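You operate a simulated robot arm through the tools that you are given. There is no shell and no other tool.

Carry out the task below with a simulated robot arm. There is one attempt and no reset: what you move stays moved.

TASK
Rig the milking pail so that it seals.
Fine: seat the lid, push the pulsator on its stub, the grey hose end on the vacuum nipple and the cap on the milk nipple.

The check looks at the end state, three seconds after you hand in, the way a careful person would. Anything else that was tipped, shoved, dropped, spilled or broken makes it a failure. Lids that push on must go on centred and level and be pressed home; caps that screw on are set level and turned clockwise until they are tight.

THE ROBOT
A 7-joint arm with a two-finger parallel gripper, fixed in place. Base frame: the origin is on the floor under the middle of its stand, x ahead of it, y to its left, z up; the work surface is at about z = 500. Units: mm, degrees, N and s.
It reaches about 1479 mm from its shoulder. Its first joint turns from -166.0 to 166.0 degrees. Payload 4.4 kg.
The tool frame sits at the grasp point between the pads (the TCP): z along the fingers, y along the line on which they close. The tips reach 23 mm beyond it. The gripper opens to 94 mm. The fingers are 38 mm wide and 10 mm thick; the gripper's body (54 by 96 mm) begins 39 mm behind the TCP.
Orientation is that of the tool frame in the base frame, as a unit quaternion [x, y, z, w]. With the fingers straight down and closing along the base's y, the tool's x points along the base's -x, its y along +y and its z along -z.

THE INTERFACE
- The arm moves only by the tool servo_tool. Its argument "deltas" is a list of rows, each a list of 7 numbers: the shift along the base's x, y, z in units of 500 mm (1.0 is 500 mm), then the turn, a rotation vector about the base's x, y, z in units of 60 degrees (1.0 is 60 degrees), then the gripper command, from -1 (shut) to 1 (fully open), values between in proportion. In form: [[x, y, z, rx, ry, rz, hand], ...]. A call has 1 to 20 rows; each row is the pose to reach, as a shift and turn from the pose commanded when the call began. A call with a number of a shift or a turn outside -1 to 1 is refused whole. Rows are played at 5 a second. More than 50 mm and 8.6 degrees between two rows, or a gripper value outside its range, and nothing of the call is played. A pose out of reach is approached as far as the arm can. The call stops where the force on the tool passes 80 N (or 10 N more than at its start, if that is more) or the arm is blocked; 0.2 s more then pass. Each finger travels about 72 mm/s and halts on what it meets, pressing with about 43 N; the grip force reading is that of the motor and also rises with nothing between the fingers. The clock runs only during rows and for 0.2 s after the last one: add rows that repeat a pose to give the fingers time. The reply holds the time, the measured pose of the TCP, the force on the tool along the base axes, the opening and the grip force, in the units named above and with some noise, with the torque about the TCP (base axes, N m) and any sound that the robot's microphone picked up, and new pictures: "pictures" is both (left out), scene, wrist or none.
- Cameras (640 x 400 px; columns grow to the right, rows downward): "scene" is fixed at [398.7, -493.8, 1119.8]; the picture's right is [0.87, -0.49, 0.00], its down [-0.17, -0.30, -0.94] and it looks along [0.46, 0.82, -0.35] (base axes); focal length 275 px, centre (320, 200). "wrist" rides on the gripper at [86, 16, -74] in the tool frame; the picture's right is [-0.18, 0.98, 0.00], its down [-0.58, -0.11, -0.81] and it looks along [-0.79, -0.15, 0.59] (tool axes); focal length 243 px, centre (320, 200). There is no depth. A picture from a camera that has moved, and an enlarged one, comes with that camera's place and axes in the base frame and with its lens. The place of the scene camera against the robot may be out by one fixed shift of up to 18 mm in any direction.
- enlarge(camera, box): a new picture of the part [left, top, right, bottom] of that camera's present view, enlarged. No time passes.
- finish_job(): hands the job in; it is judged then, once.

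Nothing tells you positions but the pictures and the camera data. Unless the task says otherwise, let go and move clear before handing in.

The tools are called after "Emit:" as a command line: name --pt "numbers of a row" for each row, then --argument value for the rest, lists and objects as JSON in quotes. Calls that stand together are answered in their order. servo_tool: Moves the arm, as the interface text tells. Its arguments: {"type":"object","properties":{"deltas":{"type":"array","items":{"type":"array","items":{"type":"number"}}},"pictures":{"type":"string","enum":["both","scene","wrist","none"]}},"required":["deltas"]} The other tools are called the same way: enlarge (camera, box) takes an enlarged picture of a part of a camera's view; finish_job () hands the job in.

At the start:

```text
clock: 0.0
ee_pos: [532.5, 377.2, 1055.8]
tool_rot: [0.0, 1.0, 0.0, -0.001]
force: [0.3, 0.4, -0.3]
ft_torque: [0.02, -0.02, -0.02]
width: 94.1
finger_force: 0.0
```

scene: 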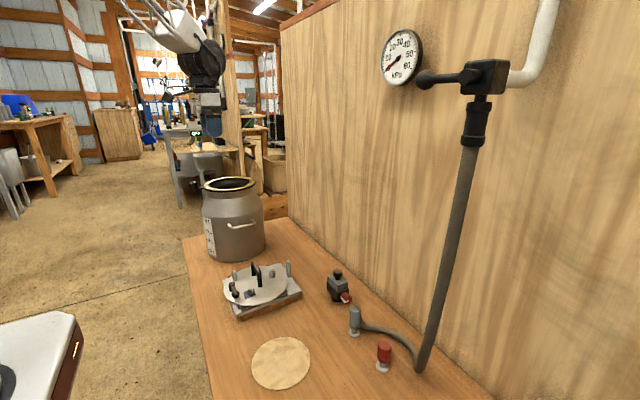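
wrist: 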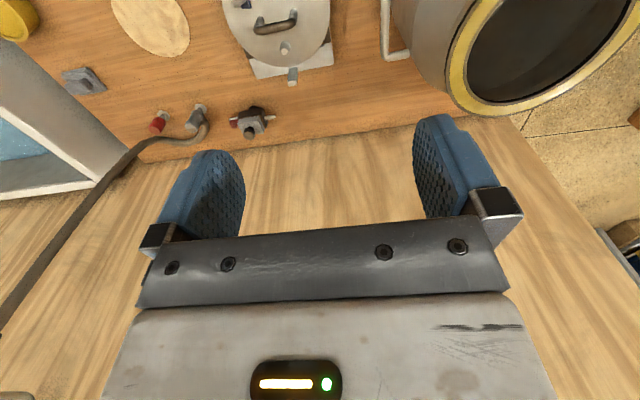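

I see a bench with the pail, a lid on a stand, a pulsator, a hose end, a red cap and a round mat. First I take closer looks to locate everything.

Emit:
enlarge --camera "scene" --box '[190, 160, 330, 330]'

Emit:
enlarge --camera "scene" --box '[300, 250, 440, 390]'

Emit:
enlarge --camera "wrist" --box '[40, 0, 360, 160]'

Emit:
enlarge --camera "wrist" --box '[360, 0, 640, 160]'

Emit:
enlarge --camera "scene" --box '[360, 0, 560, 160]'

```text
2.35 times, centred on (260, 245) of scene
camera zoom: at [398.7, -493.8, 1119.8], right [0.87, -0.49, 0.0], down [-0.17, -0.3, -0.94], along [0.46, 0.82, -0.35], focal length 647 px, centre (461, 94)
```

zoom: 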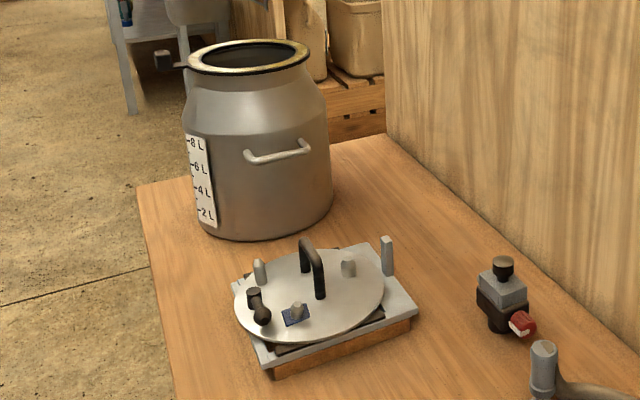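

```text
2.86 times, centred on (370, 320) of scene
camera zoom: at [398.7, -493.8, 1119.8], right [0.87, -0.49, 0.0], down [-0.17, -0.3, -0.94], along [0.46, 0.82, -0.35], focal length 786 px, centre (177, -143)
```

zoom: 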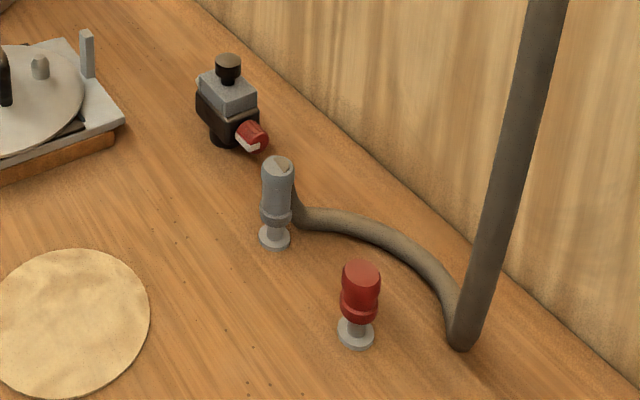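

```text
2.00 times, centred on (200, 80) of wrist
camera zoom: at [445.2, 395.1, 1128.2], right [0.18, 0.98, 0.0], down [0.58, -0.11, 0.81], along [0.79, -0.15, -0.59], focal length 485 px, centre (560, 440)
```

zoom: 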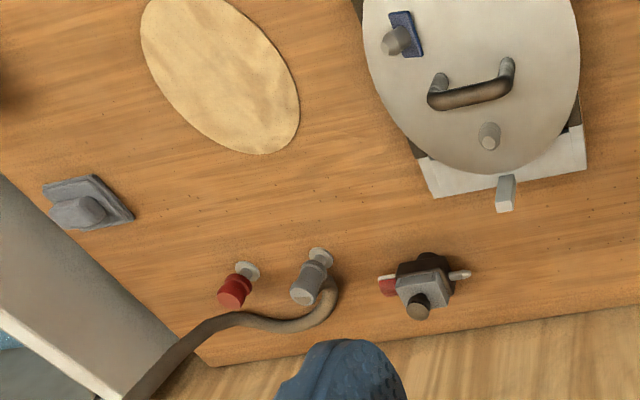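

```text
2.29 times, centred on (500, 80) of wrist
camera zoom: at [445.2, 395.1, 1128.2], right [0.18, 0.98, 0.0], down [0.58, -0.11, 0.81], along [0.79, -0.15, -0.59], focal length 555 px, centre (-91, 474)
```

zoom: 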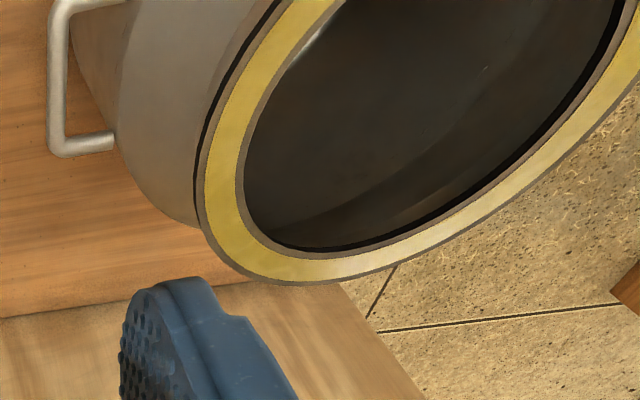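

```text
2.50 times, centred on (460, 80) of scene
camera zoom: at [398.7, -493.8, 1119.8], right [0.87, -0.49, 0.0], down [-0.17, -0.3, -0.94], along [0.46, 0.82, -0.35], focal length 688 px, centre (-30, 500)
```

zoom: 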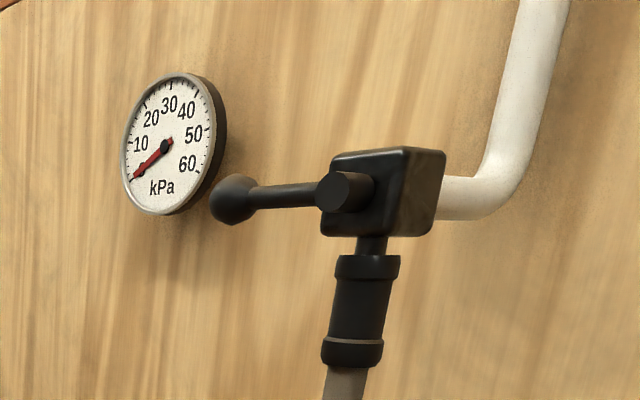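

The bench shows the lid on its stand, the pail behind it, and the pulsator, hose end and cap on parking posts. I'll tilt the wrist camera downward for a plan-like view of everything.

Emit:
servo_tool --pt "-0.02 -0.04 -0.02 0 0.1 0 1" --pt "-0.04 -0.08 -0.04 0 0.2 0 1" --pt "-0.06 -0.12 -0.06 0 0.3 0 1" --pt "-0.08 -0.16 -0.08 0 0.4 0 1" --pt "-0.1 -0.2 -0.1 0 0.5 0 1" --pt "-0.11 -0.24 -0.12 0 0.58 0 1" --pt "-0.11 -0.24 -0.13 0 0.6 0 1"

```text
clock: 1.6
ee_pos: [477.8, 257.2, 990.3]
tool_rot: [0.0, 0.951, 0.0, -0.309]
force: [0.5, -0.1, 0.2]
ft_torque: [-0.03, 0.01, -0.02]
width: 93.8
finger_force: 0.1
camera wrist: at [451.0, 275.2, 1100.3], right [0.15, 0.98, -0.11], down [0.94, -0.11, 0.31], along [0.29, -0.15, -0.94], focal length 243 px, centre (320, 200)
```

scene: 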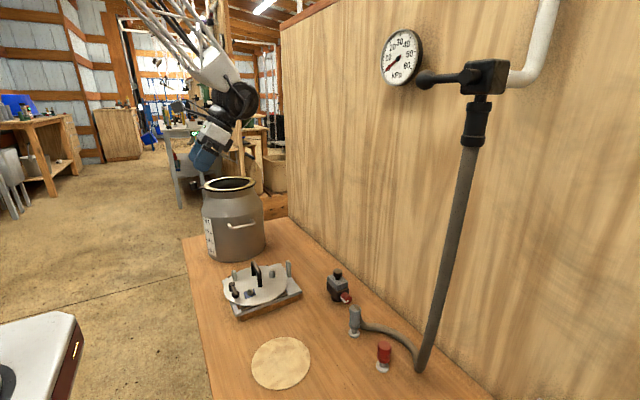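
wrist: 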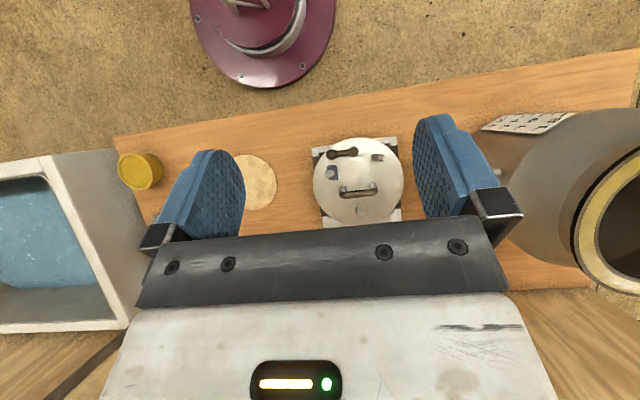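

The camera now looks almost straight down; the lid, mat, pail and a yellow jar are visible. I'll zoom in on the lid and others.

Emit:
enlarge --camera "wrist" --box '[290, 120, 430, 235]'

Emit:
enlarge --camera "wrist" --box '[480, 90, 640, 300]'

Emit:
enlarge --camera "wrist" --box '[100, 100, 300, 230]'

Emit:
enlarge --camera "scene" --box '[215, 250, 310, 325]'

```text
3.48 times, centred on (360, 178) of wrist
camera zoom: at [451.0, 275.2, 1100.3], right [0.15, 0.98, -0.11], down [0.94, -0.11, 0.31], along [0.29, -0.15, -0.94], focal length 844 px, centre (181, 278)
```

zoom: 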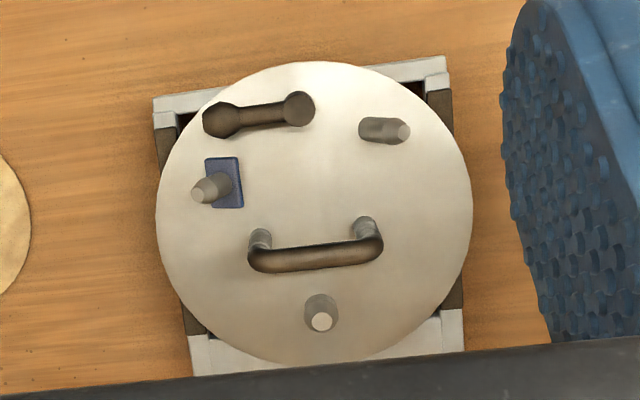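

```text
1.90 times, centred on (560, 195) of wrist
camera zoom: at [451.0, 275.2, 1100.3], right [0.15, 0.98, -0.11], down [0.94, -0.11, 0.31], along [0.29, -0.15, -0.94], focal length 462 px, centre (-137, 210)
```

zoom: 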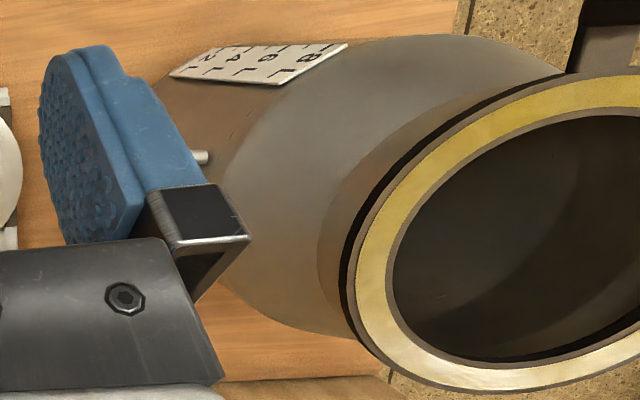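

```text
3.08 times, centred on (200, 165) of wrist
camera zoom: at [451.0, 275.2, 1100.3], right [0.15, 0.98, -0.11], down [0.94, -0.11, 0.31], along [0.29, -0.15, -0.94], focal length 746 px, centre (689, 308)
```

zoom: 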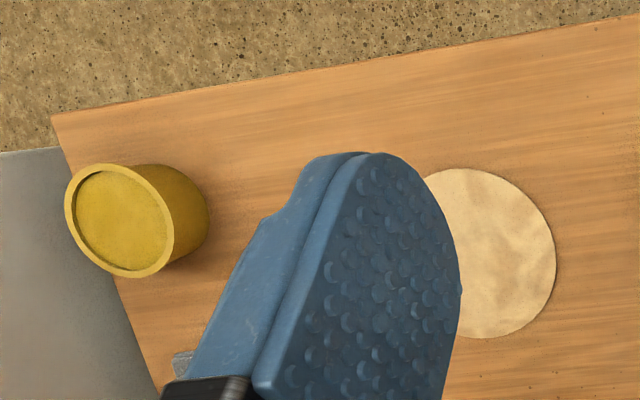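

```text
5.33 times, centred on (262, 288) of scene
camera zoom: at [398.7, -493.8, 1119.8], right [0.87, -0.49, 0.0], down [-0.17, -0.3, -0.94], along [0.46, 0.82, -0.35], focal length 1467 px, centre (627, -267)
```

zoom: 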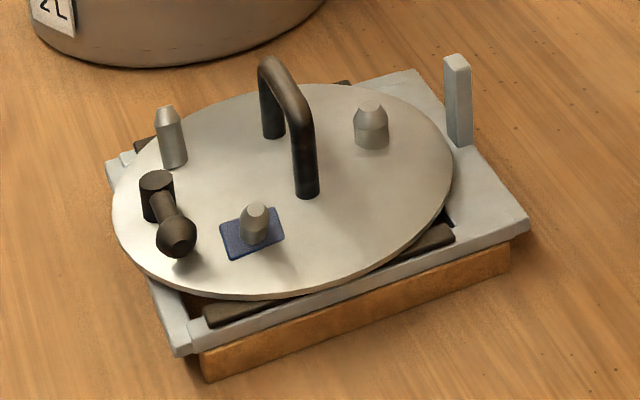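

The lid centre is near (583, 280), z≈550, with a handle, three nipples and a black tap. I'll drop closer for detail.

Emit:
servo_tool --pt "0.02 0 -0.085 0 0 0 1" --pt "0.04 0 -0.17 0 0 0 1" --pt "0.06 0 -0.255 0 0 0 1" --pt "0.08 0 -0.34 0 0 0 1" --pt "0.1 0 -0.425 0 0 0 1" --pt "0.12 0 -0.5 0 0 0 1"

Emit:
enlarge --camera "wrist" --box '[240, 70, 460, 220]'

Emit:
enlarge --camera "wrist" --box '[0, 0, 240, 220]'

```text
clock: 3.0
ee_pos: [538.6, 255.5, 738.5]
tool_rot: [0.0, 0.951, -0.001, -0.308]
force: [0.0, 0.1, -0.2]
ft_torque: [-0.01, 0.0, -0.06]
width: 93.7
finger_force: 0.0
camera wrist: at [511.8, 273.2, 850.2], right [0.15, 0.98, -0.11], down [0.94, -0.11, 0.31], along [0.29, -0.15, -0.94], focal length 243 px, centre (320, 200)
```

scene: 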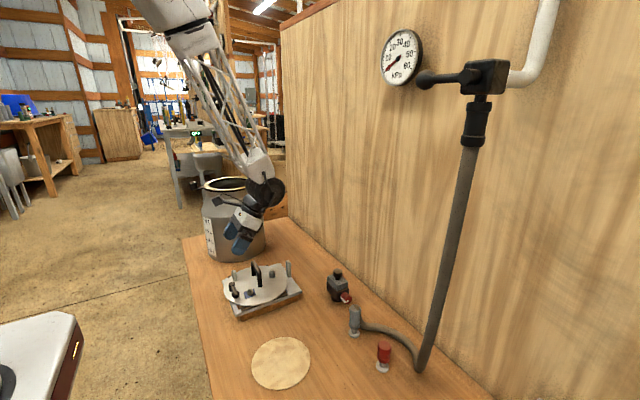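
wrist: 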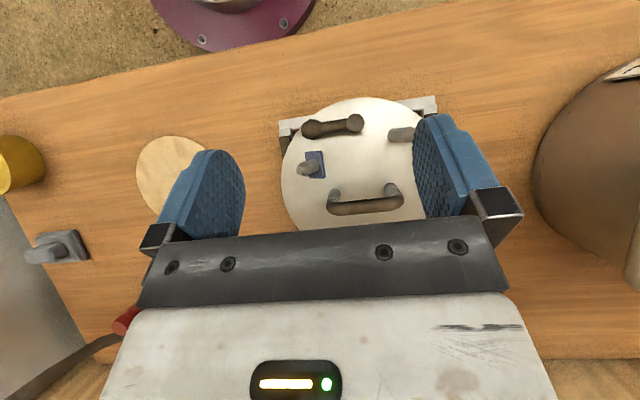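

```text
2.67 times, centred on (350, 145) of wrist
camera zoom: at [511.8, 273.2, 850.2], right [0.15, 0.98, -0.11], down [0.94, -0.11, 0.31], along [0.29, -0.15, -0.94], focal length 647 px, centre (240, 347)
```

zoom: 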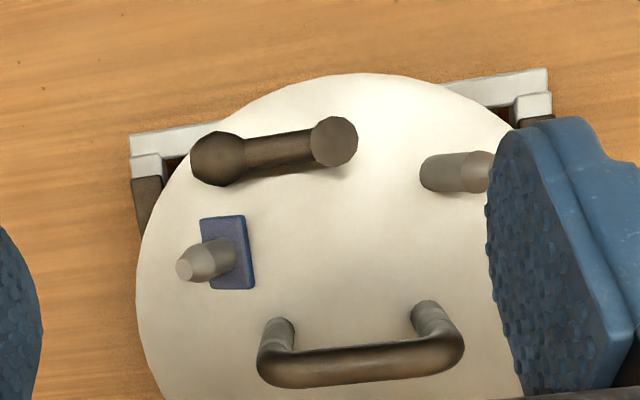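

```text
1.82 times, centred on (120, 110) of wrist
camera zoom: at [511.8, 273.2, 850.2], right [0.15, 0.98, -0.11], down [0.94, -0.11, 0.31], along [0.29, -0.15, -0.94], focal length 441 px, centre (684, 364)
```

zoom: 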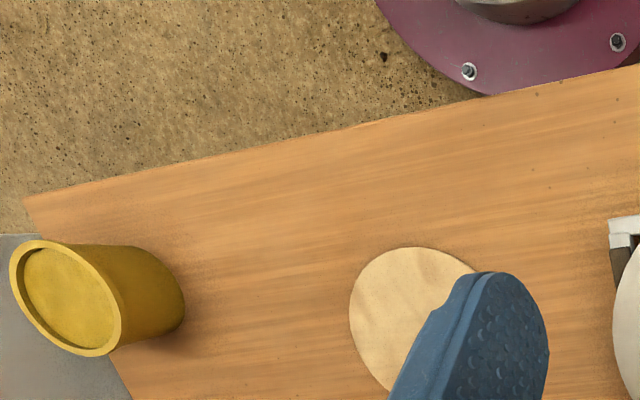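

I'm checking finer details of the lid nipples and the accessories from the fixed camera.

Emit:
enlarge --camera "scene" --box '[220, 255, 264, 305]'

Emit:
enlarge --camera "scene" --box '[256, 250, 306, 300]'

Emit:
enlarge --camera "scene" --box '[315, 260, 365, 310]'

Emit:
enlarge --camera "scene" --box '[340, 295, 430, 380]'

Emit:
enlarge --camera "scene" --box '[190, 165, 280, 270]'

Emit:
enlarge --camera "wrist" --box '[0, 200, 180, 340]'

```text
8.00 times, centred on (242, 280) of scene
camera zoom: at [398.7, -493.8, 1119.8], right [0.87, -0.49, 0.0], down [-0.17, -0.3, -0.94], along [0.46, 0.82, -0.35], focal length 2200 px, centre (944, -440)
```

zoom: 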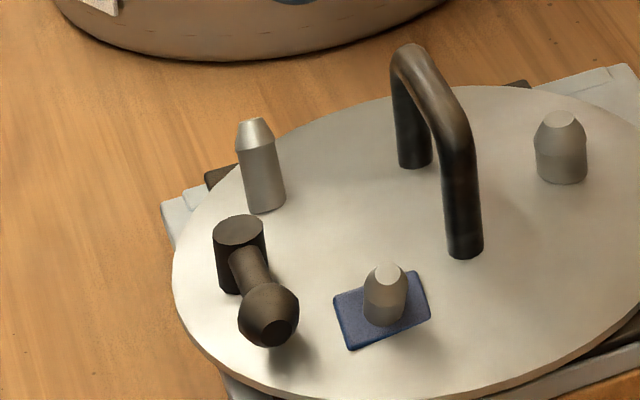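

```text
8.00 times, centred on (281, 275) of scene
camera zoom: at [398.7, -493.8, 1119.8], right [0.87, -0.49, 0.0], down [-0.17, -0.3, -0.94], along [0.46, 0.82, -0.35], focal length 2200 px, centre (632, -400)
```

zoom: 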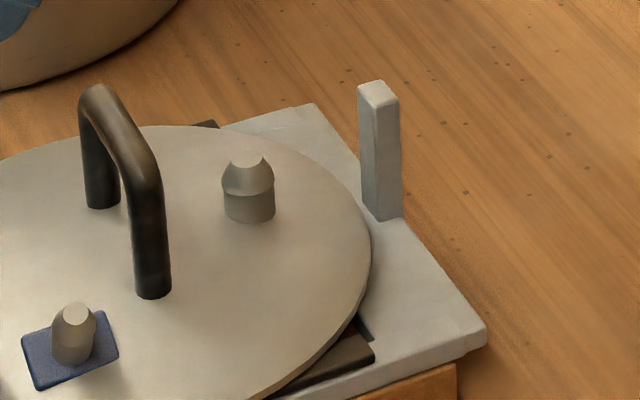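

```text
8.00 times, centred on (340, 285) of scene
camera zoom: at [398.7, -493.8, 1119.8], right [0.87, -0.49, 0.0], down [-0.17, -0.3, -0.94], along [0.46, 0.82, -0.35], focal length 2200 px, centre (160, -480)
```

zoom: 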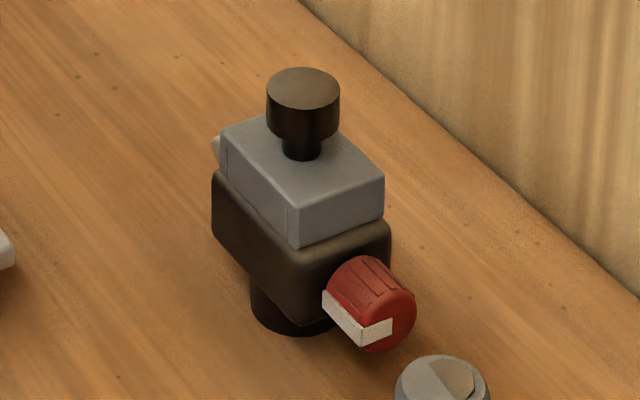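

```text
4.71 times, centred on (385, 338) of scene
camera zoom: at [398.7, -493.8, 1119.8], right [0.87, -0.49, 0.0], down [-0.17, -0.3, -0.94], along [0.46, 0.82, -0.35], focal length 1294 px, centre (14, -447)
```

zoom: 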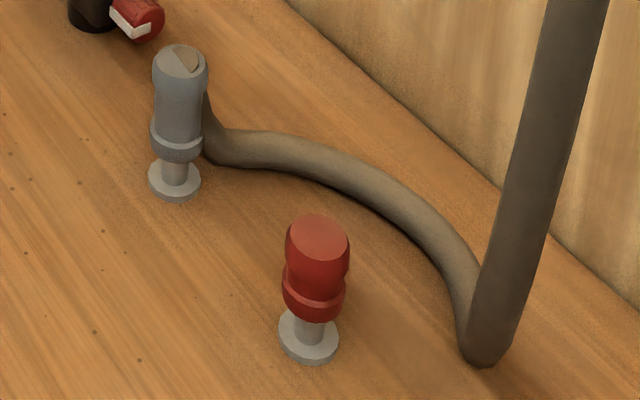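

```text
3.81 times, centred on (235, 218) of scene
camera zoom: at [398.7, -493.8, 1119.8], right [0.87, -0.49, 0.0], down [-0.17, -0.3, -0.94], along [0.46, 0.82, -0.35], focal length 1048 px, centre (644, 133)
```

zoom: 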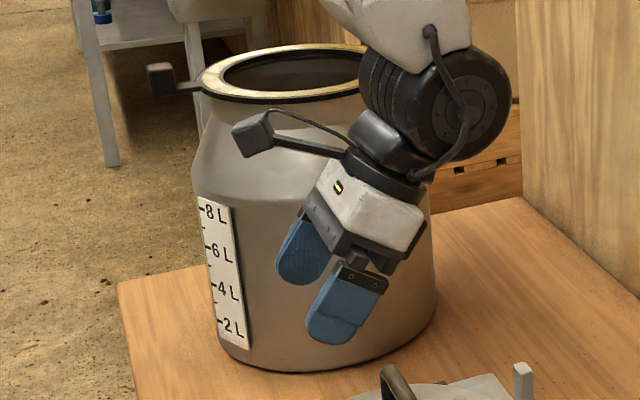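

```text
2.86 times, centred on (90, 270) of wrist
camera zoom: at [511.8, 273.2, 850.2], right [0.15, 0.98, -0.11], down [0.94, -0.11, 0.31], along [0.29, -0.15, -0.94], focal length 693 px, centre (977, 0)
```

zoom: 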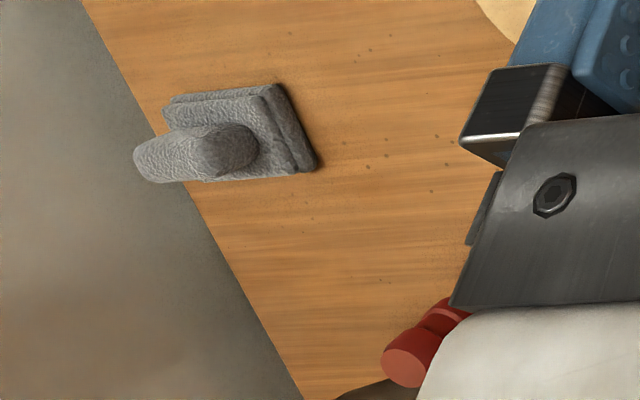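

Nipple details: one tall thin, one short fat, one short with a blue plate. Next I view the pail from above, then the accessories.

Emit:
servo_tool --pt "0 0 0.09 0 0 0 1" --pt "0 0 0.18 0 0 0 1" --pt "0 0 0.27 0 0 0 1" --pt "0 0.06 0.34 0 0 0 1" --pt "0 0.14 0.38 0 0 0 1" --pt "0 0.22 0.42 0 0 0 1" --pt "0 0.3 0.46 0 0 0 1" --pt "-0.04 0.38 0.5 0 0 0 1" --pt "-0.08 0.46 0.53 0 0 0 1" --pt "-0.1 0.54 0.55 0 0 0 1" --pt "-0.12 0.6 0.56 0 0 0 1"

Emit:
enlarge --camera "wrist" --box '[230, 60, 470, 230]'

```text
clock: 5.4
ee_pos: [478.0, 558.7, 1021.6]
tool_rot: [0.0, 0.951, 0.0, -0.308]
force: [0.0, -0.3, -0.9]
ft_torque: [0.0, 0.01, 0.01]
width: 93.9
finger_force: 0.0
camera wrist: at [451.1, 575.9, 1131.0], right [0.15, 0.98, -0.11], down [0.94, -0.11, 0.31], along [0.29, -0.15, -0.94], focal length 243 px, centre (320, 200)
```

scene: 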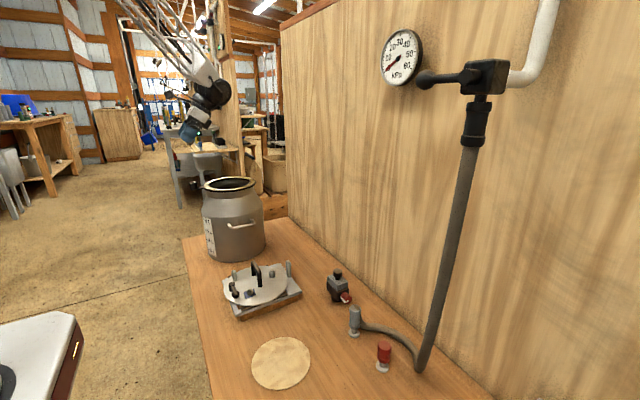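
wrist: 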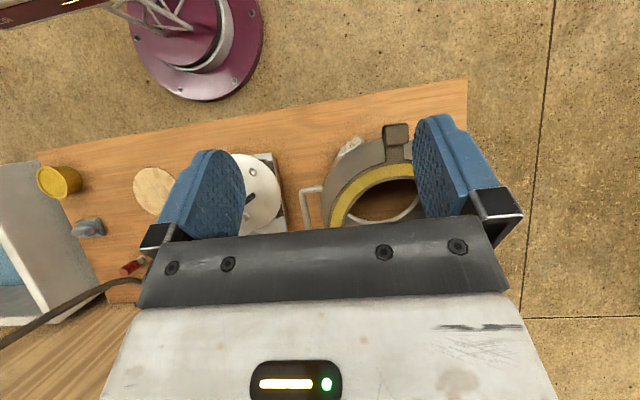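

```text
2.35 times, centred on (350, 145) of wrist
camera zoom: at [451.1, 575.9, 1131.0], right [0.15, 0.98, -0.11], down [0.94, -0.11, 0.31], along [0.29, -0.15, -0.94], focal length 571 px, centre (249, 329)
```

zoom: 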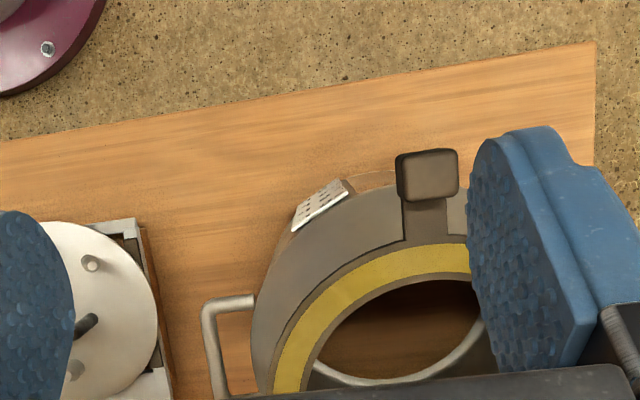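

The pail mouth has a yellow gasket and something boxy on the -x side. I'll shift the camera to see the pail unobstructed.

Emit:
servo_tool --pt "0.08 0.03 0 0 0 0 1" --pt "0.16 0.06 0 0 0 0 1" --pt "0.24 0.09 0 0 0 0 1" --pt "0.32 0.12 0 0 0 0 1" --pt "0.4 0.15 0 0 0 0 1" --pt "0.42 0.16 0 0 0 0 1"

Emit:
enlarge --camera "wrist" --box '[180, 0, 460, 175]'

```text
clock: 6.8
ee_pos: [688.7, 637.2, 1019.5]
tool_rot: [0.0, 0.951, 0.0, -0.309]
force: [-0.9, 0.7, 0.4]
ft_torque: [0.02, 0.0, -0.02]
width: 93.8
finger_force: 0.0
camera wrist: at [660.5, 654.6, 1129.0], right [0.15, 0.98, -0.11], down [0.94, -0.11, 0.31], along [0.29, -0.15, -0.94], focal length 243 px, centre (320, 200)
```

scene: 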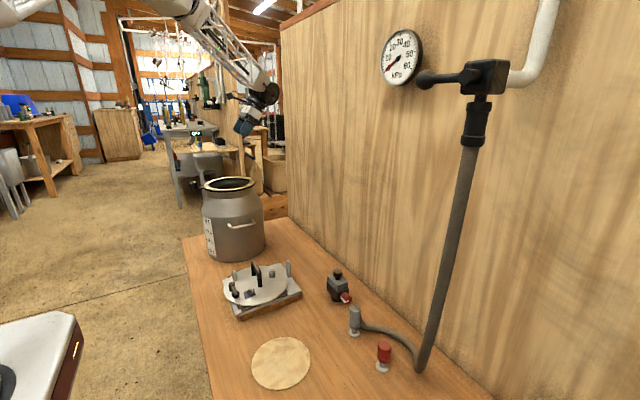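
wrist: 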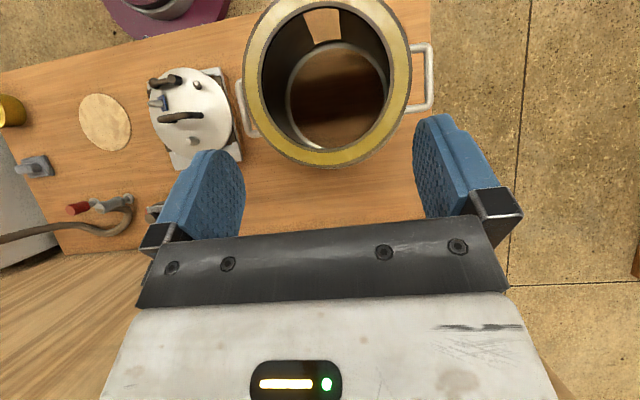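

```text
2.29 times, centred on (320, 88) of wrist
camera zoom: at [660.5, 654.6, 1129.0], right [0.15, 0.98, -0.11], down [0.94, -0.11, 0.31], along [0.29, -0.15, -0.94], focal length 555 px, centre (320, 457)
```

zoom: 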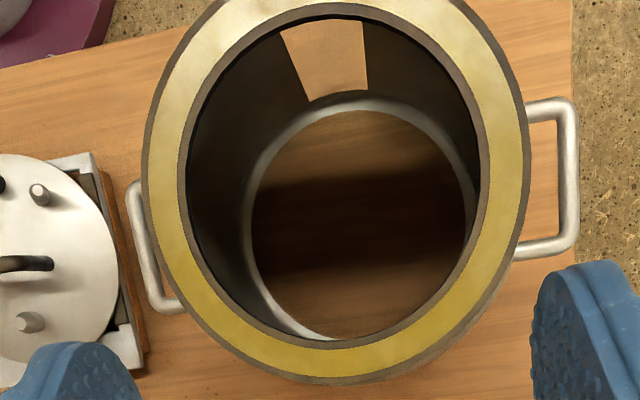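

The pail rim centre works out near (605, 632), z≈786, outer radius ≈109, mouth ≈82. I'll look at the box on the pail's -x side with the camera level.

Emit:
servo_tool --pt "-0.09 0 0 0 -0.1 0 1" --pt "-0.18 0 0 0 -0.2 0 1" --pt "-0.27 0 0 0 -0.3 0 1" --pt "-0.36 -0.02 0 0 -0.4 0 1" --pt "-0.45 -0.04 0 0 -0.5 0 1" --pt "-0.54 -0.06 -0.04 0 -0.6 0 1" --pt "-0.6 -0.06 -0.1 0 -0.6 0 1" --pt "-0.64 -0.06 -0.18 0 -0.6 0 1" --pt "-0.66 -0.06 -0.24 0 -0.6 0 1"

Emit:
enlarge --camera "wrist" --box '[200, 60, 480, 235]'

```text
refused: row 6 steps farther than a row can; nothing moved
```

```text
2.29 times, centred on (340, 148) of wrist
camera zoom: at [660.5, 654.6, 1129.0], right [0.15, 0.98, -0.11], down [0.94, -0.11, 0.31], along [0.29, -0.15, -0.94], focal length 555 px, centre (274, 320)
```

zoom: 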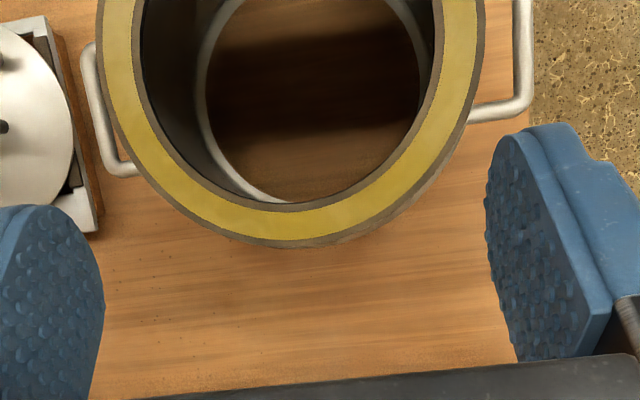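

The move was refused for step size; I'll repeat with smaller rows to view the box on the pail's near side.

Emit:
servo_tool --pt "-0.09 0 0 0 -0.1 0 1" --pt "-0.18 0 0 0 -0.2 0 1" --pt "-0.27 0 0 0 -0.3 0 1" --pt "-0.36 -0.02 0 0 -0.4 0 1" --pt "-0.45 -0.04 0 0 -0.5 0 1" --pt "-0.53 -0.06 -0.03 0 -0.6 0 1" --pt "-0.6 -0.06 -0.09 0 -0.6 0 1" --pt "-0.64 -0.06 -0.16 0 -0.6 0 1" --pt "-0.66 -0.06 -0.24 0 -0.6 0 1"

Emit:
enlarge --camera "wrist" --box '[200, 60, 480, 235]'

```text
clock: 8.8
ee_pos: [355.4, 607.5, 901.9]
tool_rot: [-0.001, 1.0, 0.002, 0.001]
force: [0.0, 0.0, -0.1]
ft_torque: [-0.03, -0.01, -0.03]
width: 94.1
finger_force: 0.0
camera wrist: at [268.5, 624.7, 975.7], right [0.18, 0.98, 0.0], down [0.58, -0.11, 0.81], along [0.79, -0.15, -0.59], focal length 243 px, centre (320, 200)
```

scene: 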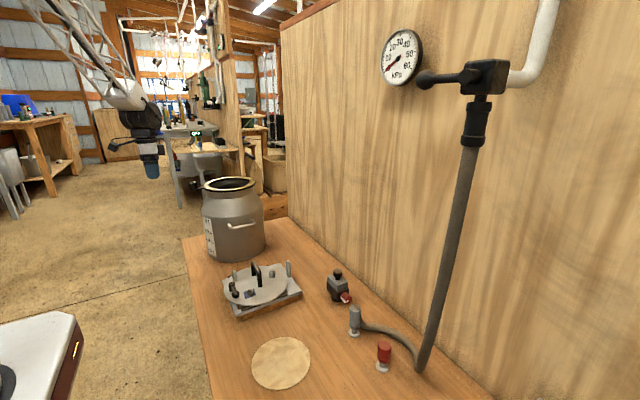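
wrist: 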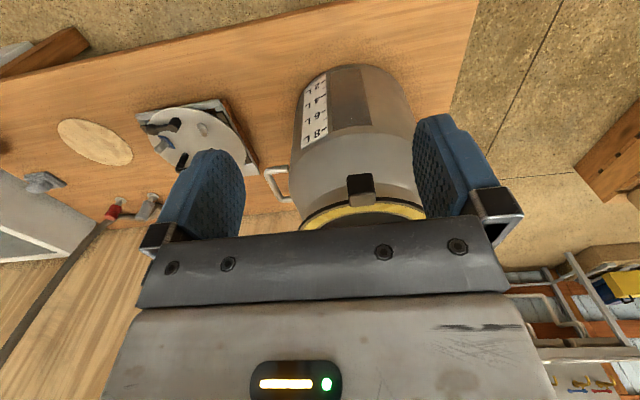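

```text
2.29 times, centred on (340, 148) of wrist
camera zoom: at [268.5, 624.7, 975.7], right [0.18, 0.98, 0.0], down [0.58, -0.11, 0.81], along [0.79, -0.15, -0.59], focal length 555 px, centre (274, 320)
```

zoom: 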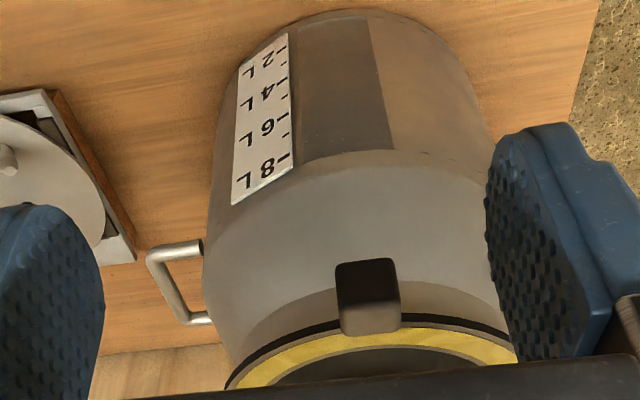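

The -x side shows a sight window and a small dark block on the rim. I zoom into that block.

Emit:
enlarge --camera "wrist" --box '[310, 150, 420, 225]'

Emit:
enlarge --camera "scene" --box '[185, 165, 275, 210]'

Emit:
enlarge --camera "wrist" --box '[0, 80, 260, 240]'

```text
5.33 times, centred on (365, 188) of wrist
camera zoom: at [268.5, 624.7, 975.7], right [0.18, 0.98, 0.0], down [0.58, -0.11, 0.81], along [0.79, -0.15, -0.59], focal length 1294 px, centre (80, 267)
```

zoom: 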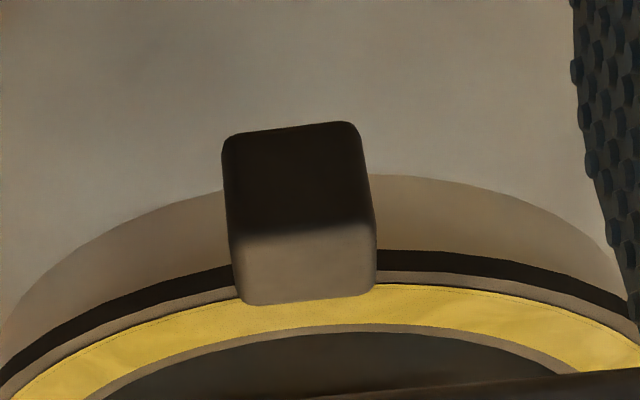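

```text
7.11 times, centred on (230, 188) of scene
camera zoom: at [398.7, -493.8, 1119.8], right [0.87, -0.49, 0.0], down [-0.17, -0.3, -0.94], along [0.46, 0.82, -0.35], focal length 1955 px, centre (960, 289)
```

zoom: 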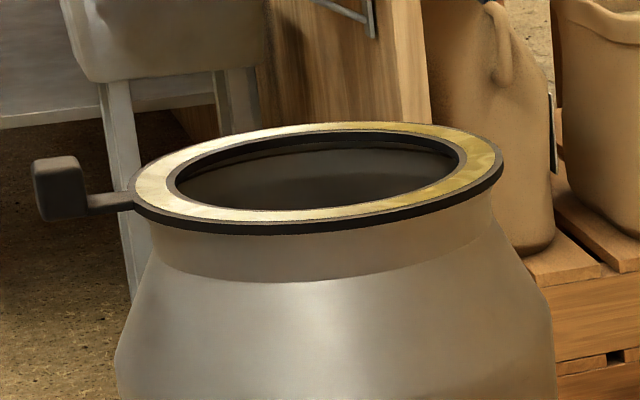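

```text
2.46 times, centred on (130, 160) of wrist
camera zoom: at [268.5, 624.7, 975.7], right [0.18, 0.98, 0.0], down [0.58, -0.11, 0.81], along [0.79, -0.15, -0.59], focal length 597 px, centre (788, 298)
```

zoom: 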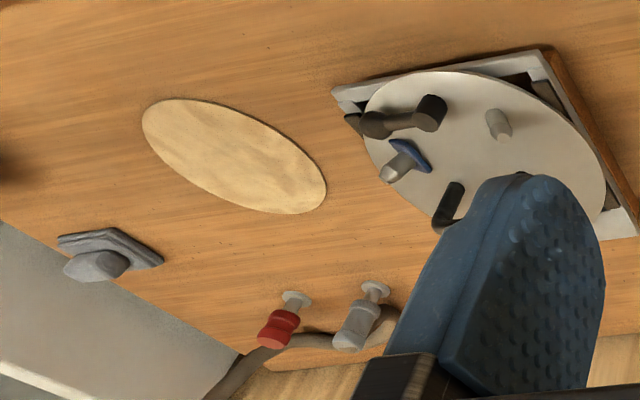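

The block is just part of the pail rim. Now I move over to the accessories for close views.

Emit:
servo_tool --pt "0.02 -0.08 0 0 0 0 1" --pt "0.04 -0.17 0 0 0 0 1" --pt "0.06 -0.26 0 0 0 0 1" --pt "0.08 -0.35 0 0 0 0 1" --pt "0.1 -0.44 0 0 0 0 1" --pt "0.14 -0.53 0 0 0 0 1" --pt "0.18 -0.62 0 0 0 0 1" --pt "0.22 -0.71 0 0 0 0 1" --pt "0.27 -0.79 0 0 0 0 1" --pt "0.32 -0.87 0 0 0 0 1" --pt "0.38 -0.94 0 0 0 0 1" --pt "0.45 -1.0 -0.02 0 0 0 1" --pt "0.52 -1.0 -0.06 0 0 0 1" --pictures "none"

Emit:
servo_tool --pt "0.05 -0.08 -0.02 0 0 0 1" --pt "0.1 -0.16 -0.05 0 0 0 1" --pt "0.14 -0.24 -0.09 0 0 0 1" --pt "0.16 -0.3 -0.16 0 0 0 1" --pt "0.16 -0.3 -0.21 0 0 0 1"

Emit:
enlarge --camera "wrist" --box '[200, 20, 460, 190]'

```text
clock: 11.6
ee_pos: [618.3, 105.8, 866.4]
tool_rot: [0.0, 1.0, -0.001, 0.001]
force: [0.4, -0.1, 0.1]
ft_torque: [0.0, 0.01, 0.01]
width: 93.8
finger_force: 0.1
```

```text
clock: 12.8
ee_pos: [701.1, -40.7, 763.6]
tool_rot: [0.0, 1.0, 0.0, 0.001]
force: [0.1, 0.2, -0.5]
ft_torque: [0.0, 0.01, 0.0]
width: 94.0
finger_force: 0.0
camera wrist: at [612.7, -23.7, 838.1], right [0.18, 0.98, 0.0], down [0.58, -0.11, 0.81], along [0.79, -0.15, -0.59], focal length 243 px, centre (320, 200)
```

scene: 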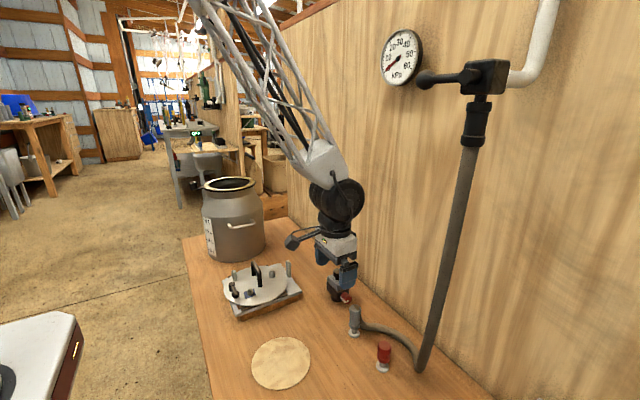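
wrist: 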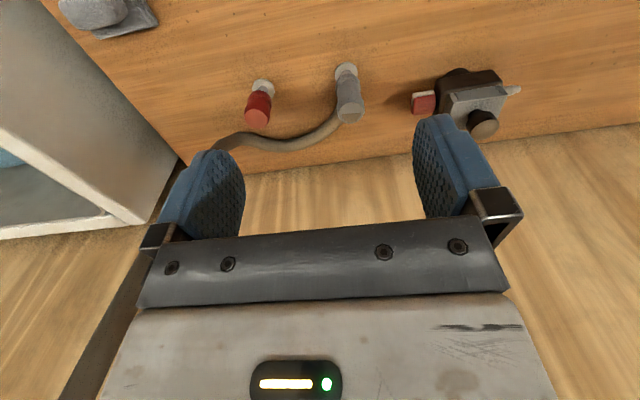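

```text
2.35 times, centred on (330, 105) of wrist
camera zoom: at [612.7, -23.7, 838.1], right [0.18, 0.98, 0.0], down [0.58, -0.11, 0.81], along [0.79, -0.15, -0.59], focal length 571 px, centre (296, 424)
```

zoom: 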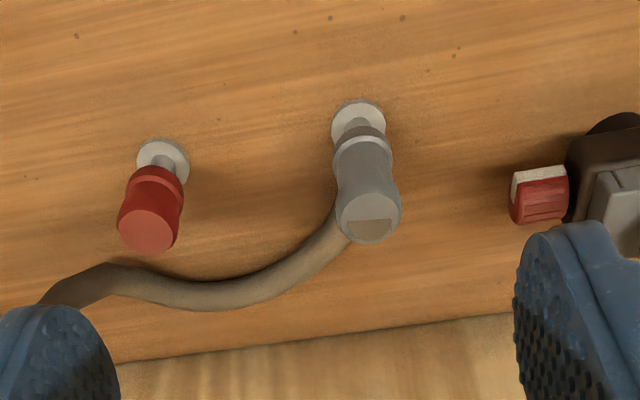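

I can see the cap near (779, -137) with its top at z≈574 and the hose end near (777, -19) with its top at z≈598. I'll zoom in on each for stem sizes and details.

Emit:
enlarge --camera "wrist" --box '[230, 65, 300, 135]'

Emit:
enlarge --camera "wrist" --box '[315, 50, 385, 130]'

Emit:
enlarge --camera "wrist" --box '[400, 50, 530, 145]'

Emit:
enlarge --camera "scene" --box '[335, 295, 395, 345]'

Emit:
enlarge --camera "scene" --box '[360, 330, 410, 380]'

Emit:
enlarge --camera "wrist" --box '[50, 0, 180, 80]'

```text
5.71 times, centred on (265, 100) of wrist
camera zoom: at [612.7, -23.7, 838.1], right [0.18, 0.98, 0.0], down [0.58, -0.11, 0.81], along [0.79, -0.15, -0.59], focal length 1386 px, centre (634, 771)
```

zoom: 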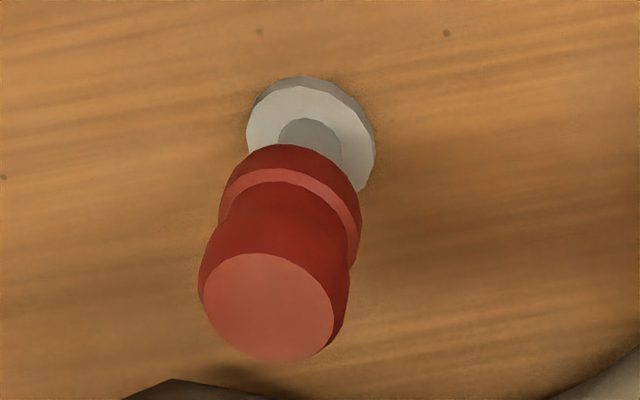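

```text
5.00 times, centred on (350, 90) of wrist
camera zoom: at [612.7, -23.7, 838.1], right [0.18, 0.98, 0.0], down [0.58, -0.11, 0.81], along [0.79, -0.15, -0.59], focal length 1213 px, centre (170, 750)
```

zoom: 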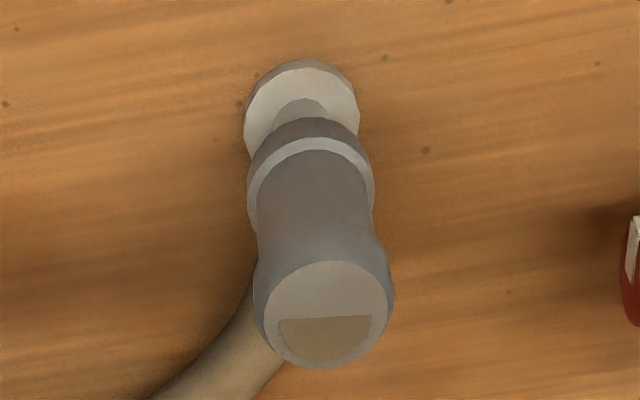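

```text
4.21 times, centred on (465, 98) of wrist
camera zoom: at [612.7, -23.7, 838.1], right [0.18, 0.98, 0.0], down [0.58, -0.11, 0.81], along [0.79, -0.15, -0.59], focal length 1022 px, centre (-290, 632)
```

zoom: 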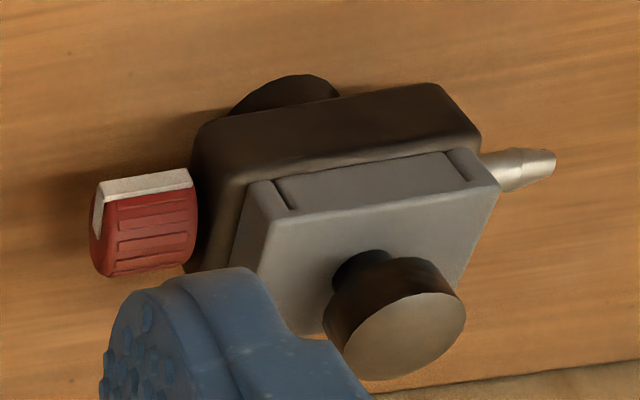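

```text
8.00 times, centred on (365, 320) of scene
camera zoom: at [398.7, -493.8, 1119.8], right [0.87, -0.49, 0.0], down [-0.17, -0.3, -0.94], along [0.46, 0.82, -0.35], focal length 2200 px, centre (-40, -760)
```

zoom: 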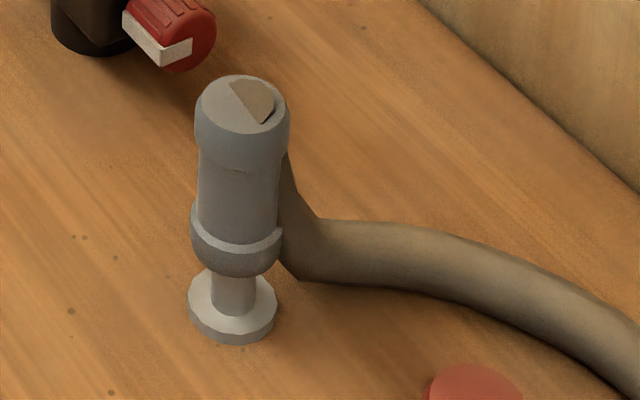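

```text
8.00 times, centred on (385, 355) of scene
camera zoom: at [398.7, -493.8, 1119.8], right [0.87, -0.49, 0.0], down [-0.17, -0.3, -0.94], along [0.46, 0.82, -0.35], focal length 2200 px, centre (-200, -1040)
```

zoom: 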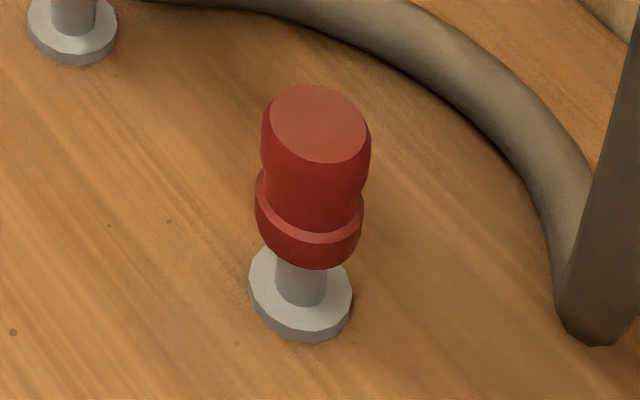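

```text
4.92 times, centred on (115, 40) of wrist
camera zoom: at [612.7, -23.7, 838.1], right [0.18, 0.98, 0.0], down [0.58, -0.11, 0.81], along [0.79, -0.15, -0.59], focal length 1194 px, centre (1329, 988)
```

zoom: 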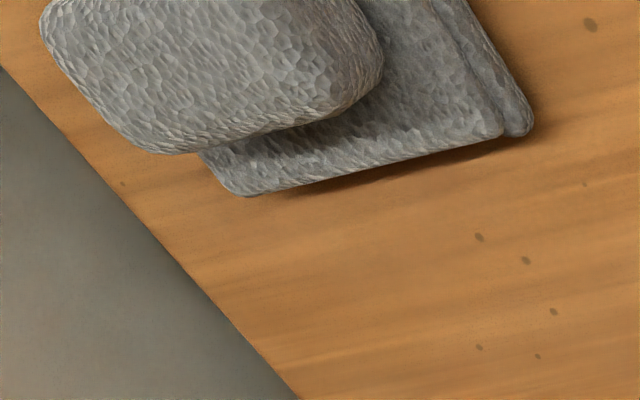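

Both parking stems look about 16 mm. Now a close view of the lid's nipples and the blue plate.

Emit:
servo_tool --pt "-0.05 0.08 0 0 0 0 1" --pt "-0.1 0.16 0 0 0 0 1" --pt "-0.15 0.24 0 0 0 0 1" --pt "-0.2 0.32 0 0 0 0 1" --pt "-0.25 0.4 -0.02 0 0 0 1" --pt "-0.3 0.48 -0.05 0 0 0 1" --pt "-0.34 0.54 -0.1 0 0 0 1" --pt "-0.362 0.552 -0.15 0 0 0 1"

Emit:
enlarge --camera "wrist" --box '[230, 20, 470, 180]'

Emit:
enlarge --camera "wrist" --box '[280, 70, 360, 130]'

```text
clock: 14.6
ee_pos: [514.4, 234.1, 690.7]
tool_rot: [-0.001, 1.0, 0.0, -0.001]
force: [0.1, -0.3, 0.1]
ft_torque: [0.02, -0.01, 0.02]
width: 94.0
finger_force: 0.1
camera wrist: at [428.1, 251.2, 764.3], right [0.18, 0.98, 0.0], down [0.58, -0.11, 0.81], along [0.79, -0.15, -0.59], focal length 243 px, centre (320, 200)
```

scene: 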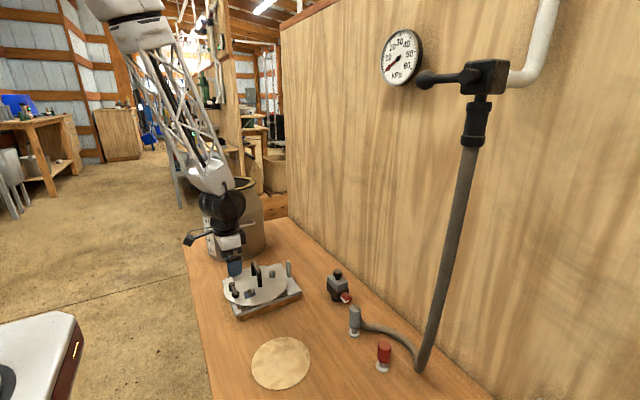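
wrist: 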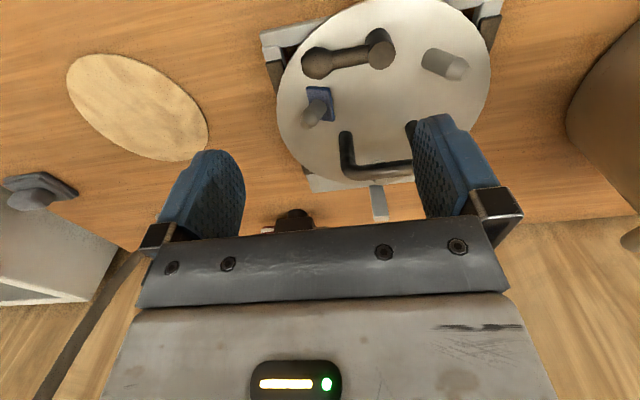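

```text
2.50 times, centred on (350, 100) of wrist
camera zoom: at [428.1, 251.2, 764.3], right [0.18, 0.98, 0.0], down [0.58, -0.11, 0.81], along [0.79, -0.15, -0.59], focal length 606 px, centre (245, 450)
```

zoom: 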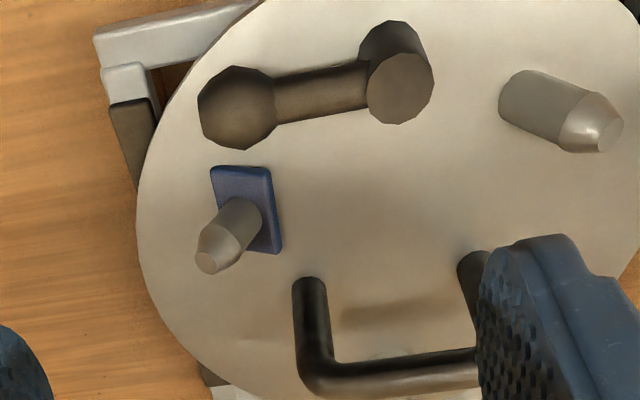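

```text
6.67 times, centred on (320, 100) of wrist
camera zoom: at [428.1, 251.2, 764.3], right [0.18, 0.98, 0.0], down [0.58, -0.11, 0.81], along [0.79, -0.15, -0.59], focal length 1618 px, centre (320, 867)
```

zoom: 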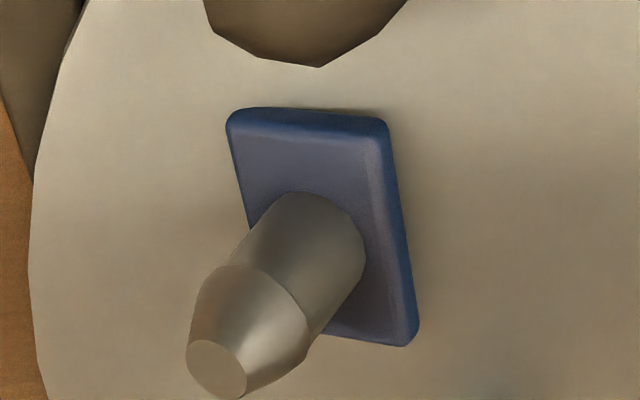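

The two thin nipples lean about 30° outward (one toward -y with the blue plate, one toward +y), the fat stub is vertical. I'll zoom in to compare their sizes and search for any labels.

Emit:
enlarge --camera "wrist" --box '[410, 35, 490, 95]'

Emit:
enlarge --camera "wrist" --box '[290, 20, 410, 90]'

Emit:
enlarge --camera "scene" --box '[440, 40, 540, 160]'

Emit:
enlarge --camera "scene" --box '[100, 20, 290, 200]'

Emit:
enlarge --camera "scene" --box '[0, 60, 100, 400]'

```text
6.67 times, centred on (450, 65) of wrist
camera zoom: at [428.1, 251.2, 764.3], right [0.18, 0.98, 0.0], down [0.58, -0.11, 0.81], along [0.79, -0.15, -0.59], focal length 1618 px, centre (-547, 1100)
```

zoom: 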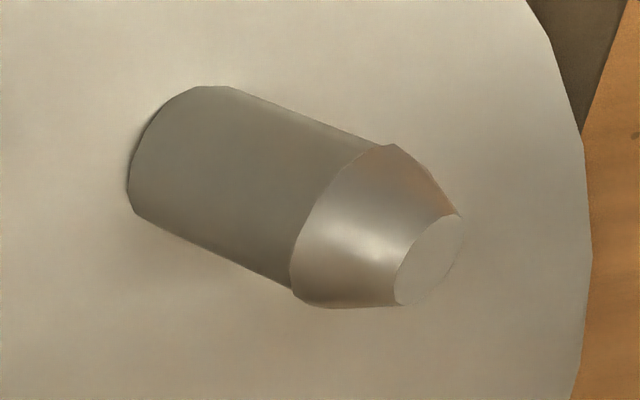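

```text
5.33 times, centred on (350, 55) of wrist
camera zoom: at [428.1, 251.2, 764.3], right [0.18, 0.98, 0.0], down [0.58, -0.11, 0.81], along [0.79, -0.15, -0.59], focal length 1294 px, centre (160, 973)
```

zoom: 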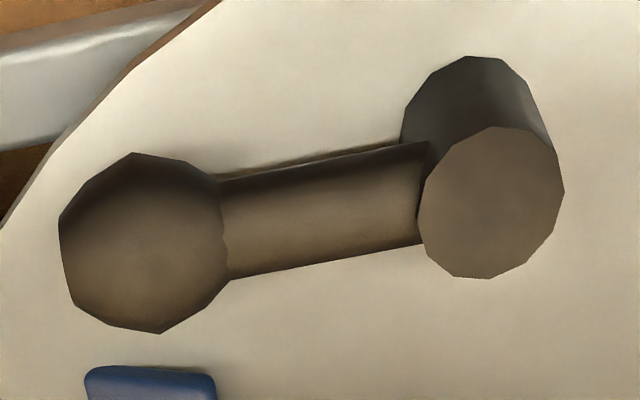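

```text
3.33 times, centred on (490, 100) of scene
camera zoom: at [398.7, -493.8, 1119.8], right [0.87, -0.49, 0.0], down [-0.17, -0.3, -0.94], along [0.46, 0.82, -0.35], focal length 917 px, centre (-247, 533)
```

zoom: 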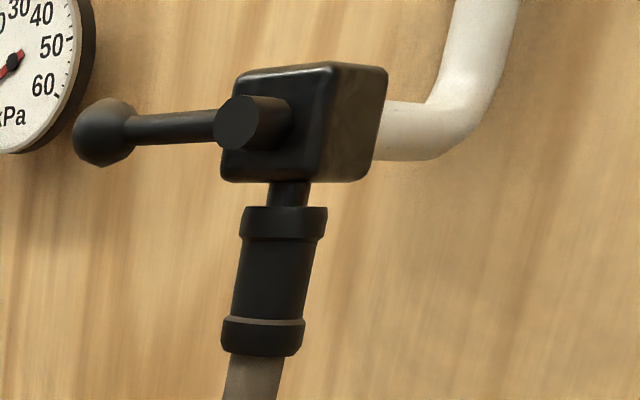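

```text
2.22 times, centred on (195, 110) of scene
camera zoom: at [398.7, -493.8, 1119.8], right [0.87, -0.49, 0.0], down [-0.17, -0.3, -0.94], along [0.46, 0.82, -0.35], focal length 611 px, centre (598, 400)
```

zoom: 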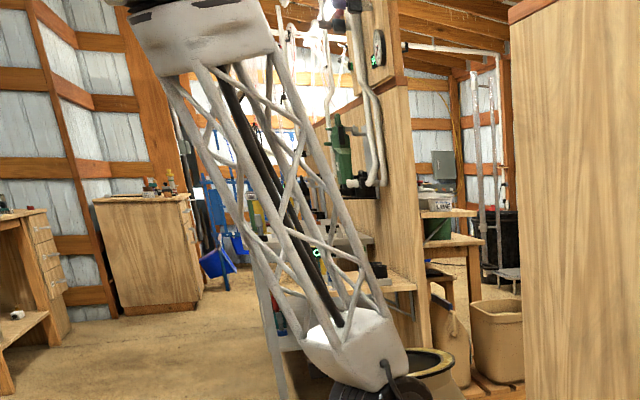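

```text
1.18 times, centred on (50, 230) of scene
camera zoom: at [398.7, -493.8, 1119.8], right [0.87, -0.49, 0.0], down [-0.17, -0.3, -0.94], along [0.46, 0.82, -0.35], focal length 324 px, centre (638, 165)
```

zoom: 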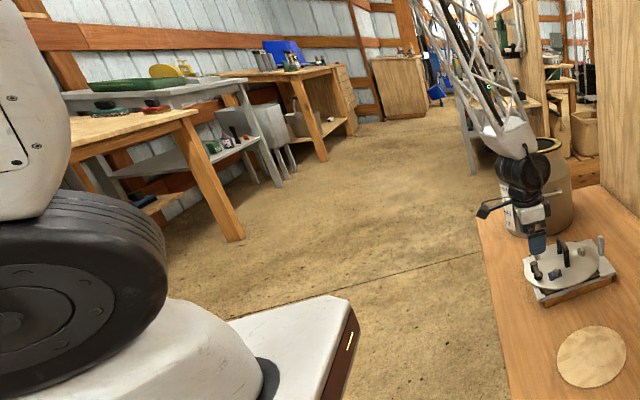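

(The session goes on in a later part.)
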